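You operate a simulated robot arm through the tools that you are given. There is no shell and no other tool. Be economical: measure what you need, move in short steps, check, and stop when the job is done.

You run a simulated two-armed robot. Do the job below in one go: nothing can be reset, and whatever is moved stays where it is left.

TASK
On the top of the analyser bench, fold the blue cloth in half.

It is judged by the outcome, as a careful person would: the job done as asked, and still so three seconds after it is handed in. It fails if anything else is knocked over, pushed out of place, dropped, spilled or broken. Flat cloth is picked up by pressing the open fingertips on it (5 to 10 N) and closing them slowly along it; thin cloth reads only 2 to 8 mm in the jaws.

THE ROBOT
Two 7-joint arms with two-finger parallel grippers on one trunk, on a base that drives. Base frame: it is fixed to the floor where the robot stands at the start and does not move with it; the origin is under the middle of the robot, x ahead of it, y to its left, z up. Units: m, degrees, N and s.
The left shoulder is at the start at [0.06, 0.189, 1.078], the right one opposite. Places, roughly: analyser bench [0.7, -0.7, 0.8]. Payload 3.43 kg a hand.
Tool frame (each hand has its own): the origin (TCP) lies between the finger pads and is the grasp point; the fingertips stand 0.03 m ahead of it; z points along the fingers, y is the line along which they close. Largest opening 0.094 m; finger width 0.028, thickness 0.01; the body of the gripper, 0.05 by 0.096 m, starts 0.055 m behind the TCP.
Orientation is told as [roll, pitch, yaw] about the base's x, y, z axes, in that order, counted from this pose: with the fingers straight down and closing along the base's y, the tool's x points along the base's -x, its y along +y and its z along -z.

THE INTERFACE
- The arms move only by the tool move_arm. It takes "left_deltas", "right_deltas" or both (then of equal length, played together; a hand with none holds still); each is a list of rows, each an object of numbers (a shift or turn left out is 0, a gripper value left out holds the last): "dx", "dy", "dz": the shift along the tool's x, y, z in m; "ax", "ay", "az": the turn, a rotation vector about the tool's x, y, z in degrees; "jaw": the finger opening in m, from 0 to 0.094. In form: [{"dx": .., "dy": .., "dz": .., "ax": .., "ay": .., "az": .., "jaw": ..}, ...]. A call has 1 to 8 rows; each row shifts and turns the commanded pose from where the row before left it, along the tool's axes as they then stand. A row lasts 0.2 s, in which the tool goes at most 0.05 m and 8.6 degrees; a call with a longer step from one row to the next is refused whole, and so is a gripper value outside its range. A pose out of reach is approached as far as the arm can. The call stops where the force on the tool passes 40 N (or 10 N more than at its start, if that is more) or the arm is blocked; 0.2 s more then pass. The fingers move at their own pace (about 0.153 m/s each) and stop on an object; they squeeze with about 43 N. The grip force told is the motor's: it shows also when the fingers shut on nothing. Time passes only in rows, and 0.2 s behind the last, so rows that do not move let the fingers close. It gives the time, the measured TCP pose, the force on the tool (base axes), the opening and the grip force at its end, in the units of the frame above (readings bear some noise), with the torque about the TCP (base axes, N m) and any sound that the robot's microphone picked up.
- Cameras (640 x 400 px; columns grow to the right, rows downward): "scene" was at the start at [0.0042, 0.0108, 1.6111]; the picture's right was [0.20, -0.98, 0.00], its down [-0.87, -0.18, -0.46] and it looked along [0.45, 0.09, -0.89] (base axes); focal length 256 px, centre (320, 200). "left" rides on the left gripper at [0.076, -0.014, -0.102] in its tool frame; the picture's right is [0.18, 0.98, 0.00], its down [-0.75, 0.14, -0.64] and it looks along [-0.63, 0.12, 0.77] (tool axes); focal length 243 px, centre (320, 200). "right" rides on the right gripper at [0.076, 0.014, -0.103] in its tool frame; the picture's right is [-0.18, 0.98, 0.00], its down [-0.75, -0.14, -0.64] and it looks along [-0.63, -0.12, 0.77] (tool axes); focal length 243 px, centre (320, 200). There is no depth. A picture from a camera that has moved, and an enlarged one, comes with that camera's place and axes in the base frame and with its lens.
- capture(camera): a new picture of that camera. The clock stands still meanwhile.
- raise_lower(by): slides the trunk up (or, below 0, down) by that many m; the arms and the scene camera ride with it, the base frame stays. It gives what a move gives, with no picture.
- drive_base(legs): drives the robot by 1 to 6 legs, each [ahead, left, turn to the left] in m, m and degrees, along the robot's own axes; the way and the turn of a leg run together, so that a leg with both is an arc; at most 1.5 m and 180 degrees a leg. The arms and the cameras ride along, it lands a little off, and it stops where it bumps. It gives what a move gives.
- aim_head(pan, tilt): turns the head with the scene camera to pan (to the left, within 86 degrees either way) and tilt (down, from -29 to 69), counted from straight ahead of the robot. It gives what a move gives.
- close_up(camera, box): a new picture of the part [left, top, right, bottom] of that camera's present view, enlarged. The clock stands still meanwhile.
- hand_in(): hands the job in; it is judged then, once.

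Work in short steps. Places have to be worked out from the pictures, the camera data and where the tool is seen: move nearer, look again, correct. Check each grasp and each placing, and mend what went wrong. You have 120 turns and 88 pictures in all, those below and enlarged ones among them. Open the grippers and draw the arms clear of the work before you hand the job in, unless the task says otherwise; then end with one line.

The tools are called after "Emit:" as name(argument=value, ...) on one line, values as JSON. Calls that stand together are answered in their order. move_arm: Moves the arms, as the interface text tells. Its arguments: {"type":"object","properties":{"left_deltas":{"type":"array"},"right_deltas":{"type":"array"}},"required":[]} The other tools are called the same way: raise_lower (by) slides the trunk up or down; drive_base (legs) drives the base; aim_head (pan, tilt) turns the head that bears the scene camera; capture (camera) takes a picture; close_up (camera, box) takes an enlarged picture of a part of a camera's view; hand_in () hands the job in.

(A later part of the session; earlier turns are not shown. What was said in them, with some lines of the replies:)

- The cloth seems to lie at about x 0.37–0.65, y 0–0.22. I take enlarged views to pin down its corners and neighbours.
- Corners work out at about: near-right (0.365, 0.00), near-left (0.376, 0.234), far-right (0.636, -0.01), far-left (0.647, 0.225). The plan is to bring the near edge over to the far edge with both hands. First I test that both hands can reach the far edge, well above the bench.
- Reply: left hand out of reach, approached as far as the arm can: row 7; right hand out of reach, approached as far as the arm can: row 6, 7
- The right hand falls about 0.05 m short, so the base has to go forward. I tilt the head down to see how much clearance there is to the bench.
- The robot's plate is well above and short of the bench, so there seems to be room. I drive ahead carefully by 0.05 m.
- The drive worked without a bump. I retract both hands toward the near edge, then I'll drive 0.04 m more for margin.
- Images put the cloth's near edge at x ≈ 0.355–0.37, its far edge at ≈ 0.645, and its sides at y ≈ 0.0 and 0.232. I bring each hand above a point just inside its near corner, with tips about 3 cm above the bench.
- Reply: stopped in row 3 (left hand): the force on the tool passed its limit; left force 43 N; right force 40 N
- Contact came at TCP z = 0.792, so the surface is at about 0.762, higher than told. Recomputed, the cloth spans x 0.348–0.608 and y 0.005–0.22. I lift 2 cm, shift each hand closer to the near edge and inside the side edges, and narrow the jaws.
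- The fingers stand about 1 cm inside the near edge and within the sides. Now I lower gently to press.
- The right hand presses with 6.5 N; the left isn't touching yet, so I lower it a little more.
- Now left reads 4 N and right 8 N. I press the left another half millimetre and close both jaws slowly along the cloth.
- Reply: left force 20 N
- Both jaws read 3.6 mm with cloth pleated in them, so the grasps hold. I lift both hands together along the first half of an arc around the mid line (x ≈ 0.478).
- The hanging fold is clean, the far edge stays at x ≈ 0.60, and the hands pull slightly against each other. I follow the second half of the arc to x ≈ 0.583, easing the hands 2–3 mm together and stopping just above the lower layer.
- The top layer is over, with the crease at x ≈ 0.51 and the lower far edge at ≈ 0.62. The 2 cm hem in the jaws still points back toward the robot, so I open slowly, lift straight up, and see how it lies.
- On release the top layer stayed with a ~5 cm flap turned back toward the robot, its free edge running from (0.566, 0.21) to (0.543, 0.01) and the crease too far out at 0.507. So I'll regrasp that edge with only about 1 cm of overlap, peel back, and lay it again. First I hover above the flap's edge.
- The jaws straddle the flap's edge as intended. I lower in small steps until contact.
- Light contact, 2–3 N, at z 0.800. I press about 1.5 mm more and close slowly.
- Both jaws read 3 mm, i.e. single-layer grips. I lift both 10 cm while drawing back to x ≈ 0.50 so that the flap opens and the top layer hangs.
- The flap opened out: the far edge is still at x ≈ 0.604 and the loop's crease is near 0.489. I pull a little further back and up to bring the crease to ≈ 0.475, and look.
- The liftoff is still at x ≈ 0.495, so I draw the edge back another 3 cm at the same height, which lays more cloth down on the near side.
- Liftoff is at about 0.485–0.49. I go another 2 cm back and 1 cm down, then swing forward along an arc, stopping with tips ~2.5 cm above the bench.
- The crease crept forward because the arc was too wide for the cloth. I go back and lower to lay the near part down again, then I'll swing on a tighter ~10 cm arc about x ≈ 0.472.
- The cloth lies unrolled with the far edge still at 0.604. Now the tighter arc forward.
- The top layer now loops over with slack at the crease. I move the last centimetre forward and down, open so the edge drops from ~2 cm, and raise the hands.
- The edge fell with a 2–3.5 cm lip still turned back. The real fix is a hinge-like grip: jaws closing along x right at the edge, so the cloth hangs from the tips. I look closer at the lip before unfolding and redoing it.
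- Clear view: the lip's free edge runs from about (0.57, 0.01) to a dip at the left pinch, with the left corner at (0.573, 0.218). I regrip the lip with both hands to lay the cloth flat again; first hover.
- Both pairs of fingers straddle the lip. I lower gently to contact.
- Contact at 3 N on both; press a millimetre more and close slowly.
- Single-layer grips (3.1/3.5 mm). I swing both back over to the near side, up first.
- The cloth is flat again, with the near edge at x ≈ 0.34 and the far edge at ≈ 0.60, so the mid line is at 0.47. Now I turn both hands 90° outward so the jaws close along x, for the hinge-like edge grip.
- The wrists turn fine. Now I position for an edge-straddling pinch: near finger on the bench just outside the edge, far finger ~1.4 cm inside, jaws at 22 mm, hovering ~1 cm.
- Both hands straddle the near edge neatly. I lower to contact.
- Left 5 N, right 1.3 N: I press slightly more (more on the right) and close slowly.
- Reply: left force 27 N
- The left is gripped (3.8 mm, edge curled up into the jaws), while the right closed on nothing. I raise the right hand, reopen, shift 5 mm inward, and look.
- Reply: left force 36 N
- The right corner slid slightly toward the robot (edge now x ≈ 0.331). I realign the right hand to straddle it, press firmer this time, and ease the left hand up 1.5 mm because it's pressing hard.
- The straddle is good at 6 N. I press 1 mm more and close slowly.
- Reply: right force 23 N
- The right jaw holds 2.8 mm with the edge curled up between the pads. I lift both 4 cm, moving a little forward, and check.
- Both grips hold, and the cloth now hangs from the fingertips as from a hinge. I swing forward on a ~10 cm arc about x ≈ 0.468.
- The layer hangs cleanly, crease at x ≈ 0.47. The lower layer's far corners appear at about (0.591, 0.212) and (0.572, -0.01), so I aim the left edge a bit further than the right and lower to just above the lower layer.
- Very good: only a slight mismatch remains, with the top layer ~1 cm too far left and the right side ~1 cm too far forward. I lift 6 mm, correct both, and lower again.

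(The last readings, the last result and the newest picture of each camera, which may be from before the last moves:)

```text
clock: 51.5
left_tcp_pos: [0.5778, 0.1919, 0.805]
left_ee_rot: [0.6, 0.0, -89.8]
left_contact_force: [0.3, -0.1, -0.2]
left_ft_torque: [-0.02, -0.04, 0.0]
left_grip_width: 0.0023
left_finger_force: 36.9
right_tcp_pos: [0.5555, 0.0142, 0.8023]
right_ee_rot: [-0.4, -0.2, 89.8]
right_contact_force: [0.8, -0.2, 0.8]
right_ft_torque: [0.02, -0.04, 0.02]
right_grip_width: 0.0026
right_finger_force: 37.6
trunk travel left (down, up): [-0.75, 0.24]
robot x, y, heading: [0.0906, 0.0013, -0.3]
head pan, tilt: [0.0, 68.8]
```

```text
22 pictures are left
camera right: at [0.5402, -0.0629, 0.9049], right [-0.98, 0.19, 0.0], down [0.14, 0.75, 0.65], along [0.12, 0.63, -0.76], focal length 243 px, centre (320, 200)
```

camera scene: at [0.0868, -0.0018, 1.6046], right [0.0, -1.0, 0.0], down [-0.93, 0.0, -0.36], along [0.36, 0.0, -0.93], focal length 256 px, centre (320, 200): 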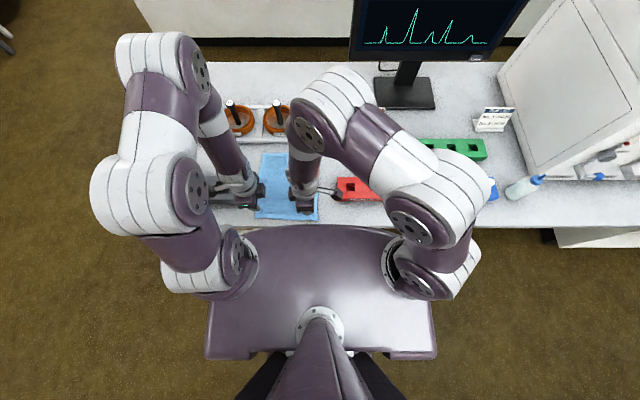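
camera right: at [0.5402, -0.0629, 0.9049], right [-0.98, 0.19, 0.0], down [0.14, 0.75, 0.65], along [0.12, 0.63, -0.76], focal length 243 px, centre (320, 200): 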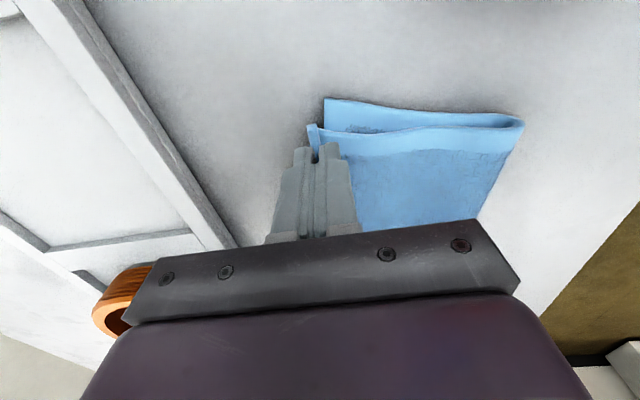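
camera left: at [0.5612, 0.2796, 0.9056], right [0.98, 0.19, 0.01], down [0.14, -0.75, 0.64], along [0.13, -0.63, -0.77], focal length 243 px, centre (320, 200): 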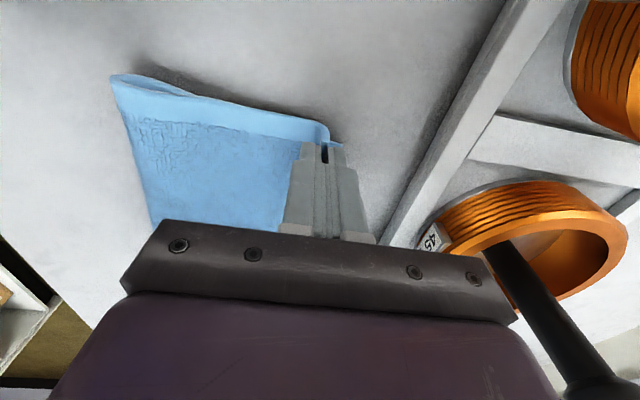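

The lower layer moved along with it, so the offset is much the same; I'll accept that, release here and look. Open slowly, then raise straight up.

Emit:
move_arm(left_deltas=[{"dz": 0.002, "jaw": 0.008}, {"jaw": 0.016}, {"jaw": 0.024}, {}, {"dz": -0.03}, {"dz": -0.04}, {"dz": -0.04}], right_deltas=[{"jaw": 0.008}, {"jaw": 0.016}, {"jaw": 0.024}, {}, {"dz": -0.03}, {"dz": -0.04}, {"dz": -0.04}])

Emit:
capture(camera="right")

Emit:
close_up(camera="scene", box=[220, 100, 360, 200])

```text
clock: 53.1
left_tcp_pos: [0.5754, 0.1905, 0.9129]
left_ee_rot: [0.5, 0.1, -89.8]
left_contact_force: [-0.8, -0.6, 0.6]
left_ft_torque: [0.03, 0.0, -0.01]
left_grip_width: 0.0239
left_finger_force: 0.0
right_tcp_pos: [0.5557, 0.0148, 0.9106]
right_ee_rot: [-0.3, -0.2, 89.9]
right_contact_force: [0.2, -0.4, 0.2]
right_ft_torque: [0.04, -0.03, -0.01]
right_grip_width: 0.0241
right_finger_force: 0.2
trunk travel left (down, up): [-0.75, 0.24]
robot x, y, heading: [0.0877, 0.0001, -0.1]
head pan, tilt: [0.0, 68.8]
```

```text
21 pictures are left
camera right: at [0.5397, -0.0626, 1.0142], right [-0.98, 0.19, 0.0], down [0.14, 0.75, 0.65], along [0.12, 0.63, -0.76], focal length 243 px, centre (320, 200)
```

right: 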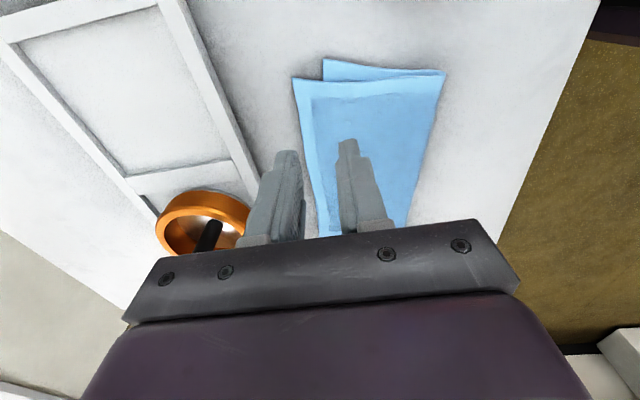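

```text
4.00 times, centred on (290, 150) of scene
camera zoom: at [0.0848, -0.0023, 1.6045], right [0.0, -1.0, 0.0], down [-0.93, 0.0, -0.36], along [0.36, 0.0, -0.93], focal length 1025 px, centre (440, 400)
```

zoom: 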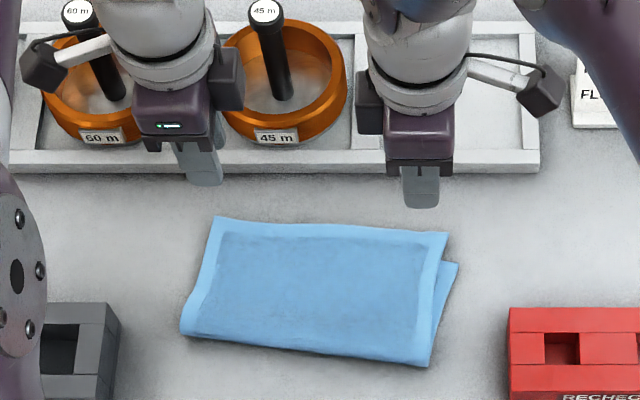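

The fold is now clean and flat, with the edge fallen forward. The only flaw is that at the right the top layer overhangs the lower corner by ~2.5 cm; I check the left side.

Emit:
capture(camera="left")

Emit:
close_up(camera="right", box=[240, 30, 480, 180])

```text
19 pictures are left
camera left: at [0.5589, 0.2669, 1.0157], right [0.98, 0.19, 0.01], down [0.14, -0.75, 0.64], along [0.13, -0.63, -0.77], focal length 243 px, centre (320, 200)
```

left: 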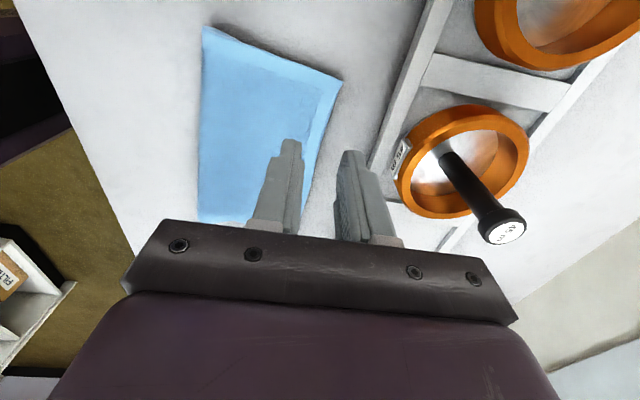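

```text
2.67 times, centred on (360, 105) of right
camera zoom: at [0.5397, -0.0626, 1.0142], right [-0.98, 0.19, 0.0], down [0.14, 0.75, 0.65], along [0.12, 0.63, -0.76], focal length 647 px, centre (213, 453)
```

zoom: 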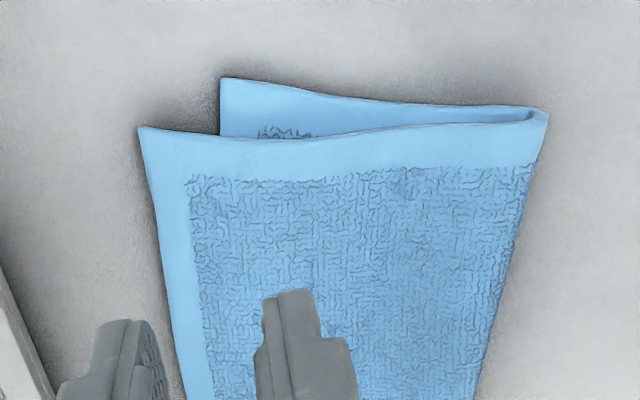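

The left side is aligned. At the right I'll regrip just the overhanging top edge (x ≈ 0.580 at y ≈ 0.012) with the right hand and set it back ~2 cm. I hover first.

Emit:
move_arm(right_deltas=[{"dy": -0.021, "dx": 0.003, "dz": 0.03, "jaw": 0.022}, {"dz": 0.04}, {"dz": 0.037}, {}])

Emit:
close_up(camera="right", box=[180, 50, 480, 240])

```text
clock: 54.1
left_tcp_pos: [0.5771, 0.1905, 0.9123]
left_ee_rot: [0.5, 0.0, -89.8]
left_contact_force: [-0.1, -0.4, -0.1]
left_ft_torque: [-0.01, 0.01, 0.01]
left_grip_width: 0.0241
left_finger_force: 0.1
right_tcp_pos: [0.5749, 0.0112, 0.803]
right_ee_rot: [-0.4, -0.2, 89.9]
right_contact_force: [-0.2, -1.0, 0.1]
right_ft_torque: [0.02, 0.05, 0.05]
right_grip_width: 0.0221
right_finger_force: 0.1
trunk travel left (down, up): [-0.75, 0.24]
robot x, y, heading: [0.0906, -0.0015, -0.2]
head pan, tilt: [0.0, 68.8]
```

```text
2.11 times, centred on (330, 145) of right
camera zoom: at [0.56, -0.0652, 0.9067], right [-0.98, 0.19, 0.0], down [0.14, 0.75, 0.65], along [0.12, 0.63, -0.76], focal length 511 px, centre (299, 316)
```

zoom: 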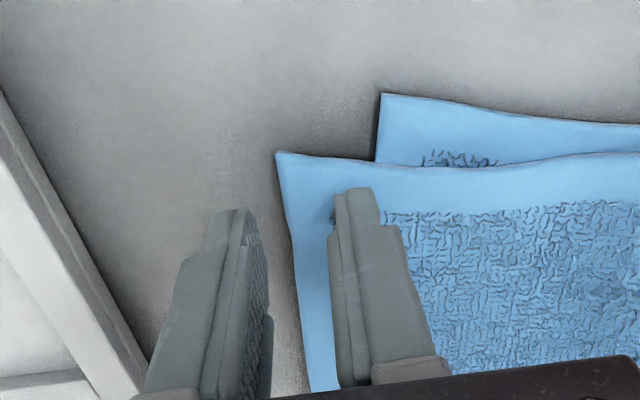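

A good straddle, centred on the edge. I shift 3 mm inward and lower to contact.

Emit:
move_arm(right_deltas=[{"dy": 0.003, "dz": 0.004}, {"dz": 0.005}, {"dz": 0.001}, {}])

```text
clock: 55.1
left_tcp_pos: [0.5766, 0.1918, 0.9121]
left_ee_rot: [0.5, 0.0, -89.8]
left_contact_force: [-1.1, 1.0, 0.1]
left_ft_torque: [-0.01, -0.04, -0.01]
left_grip_width: 0.0242
left_finger_force: 0.1
right_tcp_pos: [0.5722, 0.0117, 0.795]
right_ee_rot: [-0.3, -0.1, 89.8]
right_contact_force: [-0.7, -1.0, 5.0]
right_ft_torque: [0.0, 0.16, 0.03]
right_grip_width: 0.0226
right_finger_force: 0.8
trunk travel left (down, up): [-0.75, 0.24]
robot x, y, heading: [0.0895, -0.0002, -0.1]
head pan, tilt: [0.0, 68.8]
```

5 N, mostly on the near finger. I press 1.5 mm more and close slowly.

Emit:
move_arm(right_deltas=[{"dz": 0.0018}, {"jaw": 0.018}, {"jaw": 0.014}, {"jaw": 0.01}, {"jaw": 0.006}, {"jaw": 0.003}, {"jaw": 0.0}, {"jaw": 0.0}])

Emit:
close_up(camera="right", box=[180, 50, 480, 240])

```text
clock: 56.9
left_tcp_pos: [0.5751, 0.1906, 0.9132]
left_ee_rot: [0.6, 0.2, -89.8]
left_contact_force: [0.0, -0.2, -0.5]
left_ft_torque: [0.02, 0.01, -0.01]
left_grip_width: 0.0242
left_finger_force: 0.0
right_tcp_pos: [0.5715, 0.0115, 0.794]
right_ee_rot: [-0.4, -0.2, 89.9]
right_contact_force: [-2.7, 2.5, 22.8]
right_ft_torque: [0.13, 0.33, 0.03]
right_grip_width: 0.0016
right_finger_force: 36.6
trunk travel left (down, up): [-0.75, 0.24]
robot x, y, heading: [0.0923, 0.0028, -0.0]
head pan, tilt: [0.0, 68.8]
```

```text
2.11 times, centred on (330, 145) of right
camera zoom: at [0.5563, -0.0651, 0.8966], right [-0.98, 0.19, -0.01], down [0.14, 0.75, 0.65], along [0.12, 0.63, -0.76], focal length 511 px, centre (299, 316)
```

zoom: 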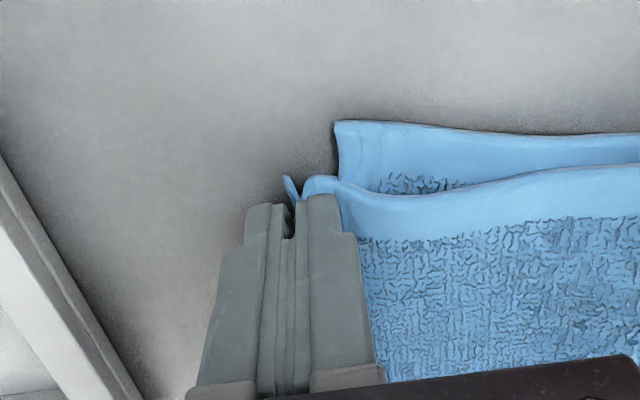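

The edge is gripped (1.6 mm). I lift 5 cm, move back ~2 cm and right ~1 cm, and lower to just above the lower layer.

Emit:
move_arm(right_deltas=[{"dz": -0.02}, {"dz": -0.02, "dy": 0.006}, {"dz": -0.012, "dy": 0.008, "dx": 0.004}, {"dy": 0.008, "dx": 0.006}, {"dz": 0.015}, {"dz": 0.015}, {"dz": 0.013}, {}])

Emit:
capture(camera="right")

Emit:
close_up(camera="scene", box=[220, 100, 360, 200])

```text
clock: 58.7
left_tcp_pos: [0.5776, 0.1907, 0.9116]
left_ee_rot: [0.4, 0.0, -89.9]
left_contact_force: [-0.4, 0.1, 0.1]
left_ft_torque: [0.0, 0.01, 0.01]
left_grip_width: 0.024
left_finger_force: 0.1
right_tcp_pos: [0.5508, 0.0015, 0.8026]
right_ee_rot: [-0.3, -0.2, 89.9]
right_contact_force: [-0.1, -0.4, 0.8]
right_ft_torque: [0.03, 0.04, -0.02]
right_grip_width: 0.0017
right_finger_force: 36.3
trunk travel left (down, up): [-0.75, 0.24]
robot x, y, heading: [0.091, 0.0004, 0.1]
head pan, tilt: [0.0, 68.8]
```

```text
15 pictures are left
camera right: at [0.5356, -0.0751, 0.9046], right [-0.98, 0.19, 0.0], down [0.14, 0.75, 0.65], along [0.12, 0.63, -0.76], focal length 243 px, centre (320, 200)
```

right: 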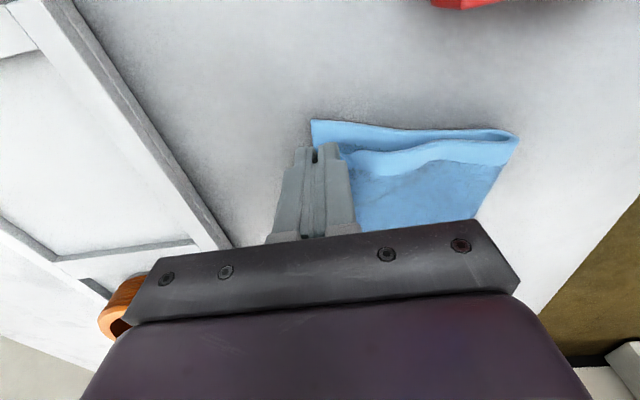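

```text
4.00 times, centred on (290, 150) of scene
camera zoom: at [0.0868, -0.0018, 1.6046], right [0.0, -1.0, 0.0], down [-0.93, 0.0, -0.36], along [0.36, 0.0, -0.93], focal length 1025 px, centre (440, 400)
```

zoom: 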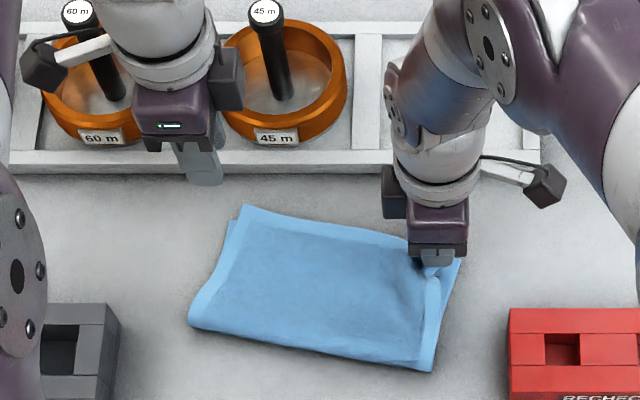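

The right corners now nearly coincide; the cloth as a whole has turned a little, which doesn't matter. I release slowly, raise the hand, and look.

Emit:
move_arm(right_deltas=[{"jaw": 0.008}, {"jaw": 0.016}, {"jaw": 0.024}, {}, {"dz": -0.03}, {"dz": -0.04}, {"dz": -0.04}, {}])

Emit:
capture(camera="right")

Emit:
close_up(camera="scene", box=[220, 100, 360, 200])

```text
clock: 60.5
left_tcp_pos: [0.5775, 0.1906, 0.9117]
left_ee_rot: [0.4, 0.0, -89.8]
left_contact_force: [0.0, 0.0, 0.6]
left_ft_torque: [0.0, 0.0, 0.03]
left_grip_width: 0.0239
left_finger_force: 0.1
right_tcp_pos: [0.5504, 0.0017, 0.9119]
right_ee_rot: [-0.3, -0.2, 89.9]
right_contact_force: [0.9, -0.7, -0.1]
right_ft_torque: [0.01, -0.02, -0.02]
right_grip_width: 0.0241
right_finger_force: 0.2
trunk travel left (down, up): [-0.75, 0.24]
robot x, y, heading: [0.0904, 0.0013, -0.0]
head pan, tilt: [0.0, 68.8]
```

```text
13 pictures are left
camera right: at [0.5357, -0.0749, 1.0146], right [-0.98, 0.19, 0.0], down [0.14, 0.75, 0.64], along [0.12, 0.63, -0.76], focal length 243 px, centre (320, 200)
```

right: 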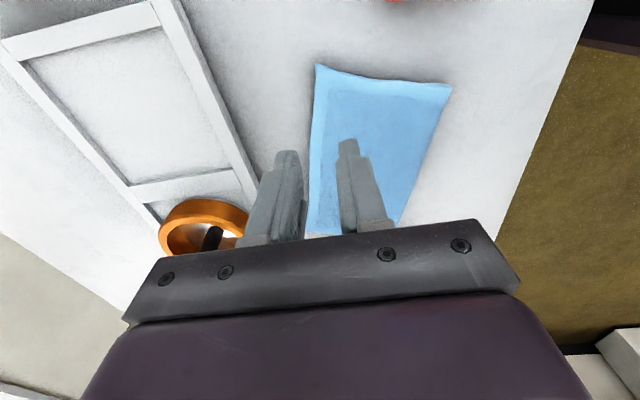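

```text
4.00 times, centred on (290, 150) of scene
camera zoom: at [0.0875, -0.0017, 1.6046], right [0.0, -1.0, 0.0], down [-0.93, 0.0, -0.36], along [0.36, 0.0, -0.93], focal length 1025 px, centre (440, 400)
```

zoom: 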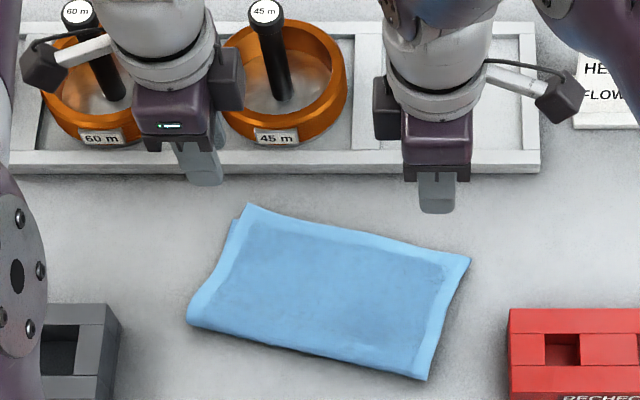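

The cloth lies neatly folded in half, edges matching within about 1 cm, and nothing else has been moved. I raise both hands and draw them back clear.

Emit:
move_arm(left_deltas=[{"dz": -0.03}, {"dz": -0.03}, {"dy": -0.04}, {"dy": -0.04}, {"dy": -0.04}, {"dy": -0.04}, {"dy": -0.04}, {}], right_deltas=[{"dz": -0.03}, {"dz": -0.03}, {"dy": 0.04, "dx": 0.01}, {"dy": 0.04, "dx": 0.015}, {"dy": 0.04, "dx": 0.015}, {"dy": 0.04, "dx": 0.015}, {"dy": 0.03, "dx": 0.015}, {}])

Emit:
capture(camera="scene")

```text
clock: 62.3
left_tcp_pos: [0.3787, 0.1939, 0.9718]
left_ee_rot: [0.4, 0.0, -89.9]
left_contact_force: [-0.3, -0.7, 0.1]
left_ft_torque: [0.0, 0.04, 0.01]
left_grip_width: 0.0241
left_finger_force: 0.0
right_tcp_pos: [0.361, -0.0675, 0.9707]
right_ee_rot: [-0.2, -0.2, 89.9]
right_contact_force: [0.5, 0.5, -0.5]
right_ft_torque: [0.01, 0.04, 0.0]
right_grip_width: 0.024
right_finger_force: 0.1
trunk travel left (down, up): [-0.75, 0.24]
robot x, y, heading: [0.0879, -0.0013, 0.1]
head pan, tilt: [0.0, 68.8]
```

```text
11 pictures are left
camera scene: at [0.0884, -0.0015, 1.6046], right [0.0, -1.0, 0.0], down [-0.93, 0.0, -0.36], along [0.36, 0.0, -0.93], focal length 256 px, centre (320, 200)
```

scene: 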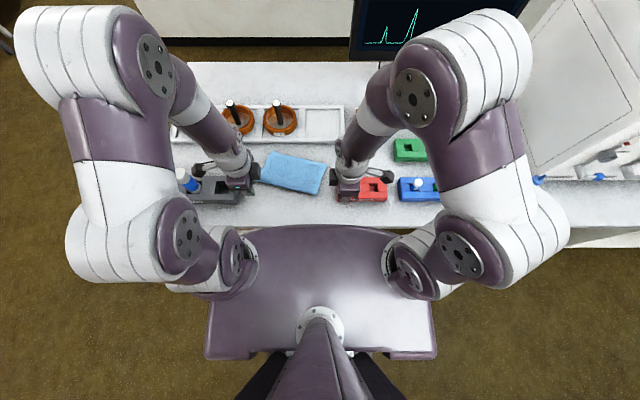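

The cloth stays folded, the hands are open and clear, and everything else is in place, so I hand in.

Emit:
hand_in()

```text
The job is handed in.
```

The blue cloth lies folded in half on the analyser bench, with its edges matching to within about 1 cm and the whole cloth turned slightly from where it started; nothing else was moved.
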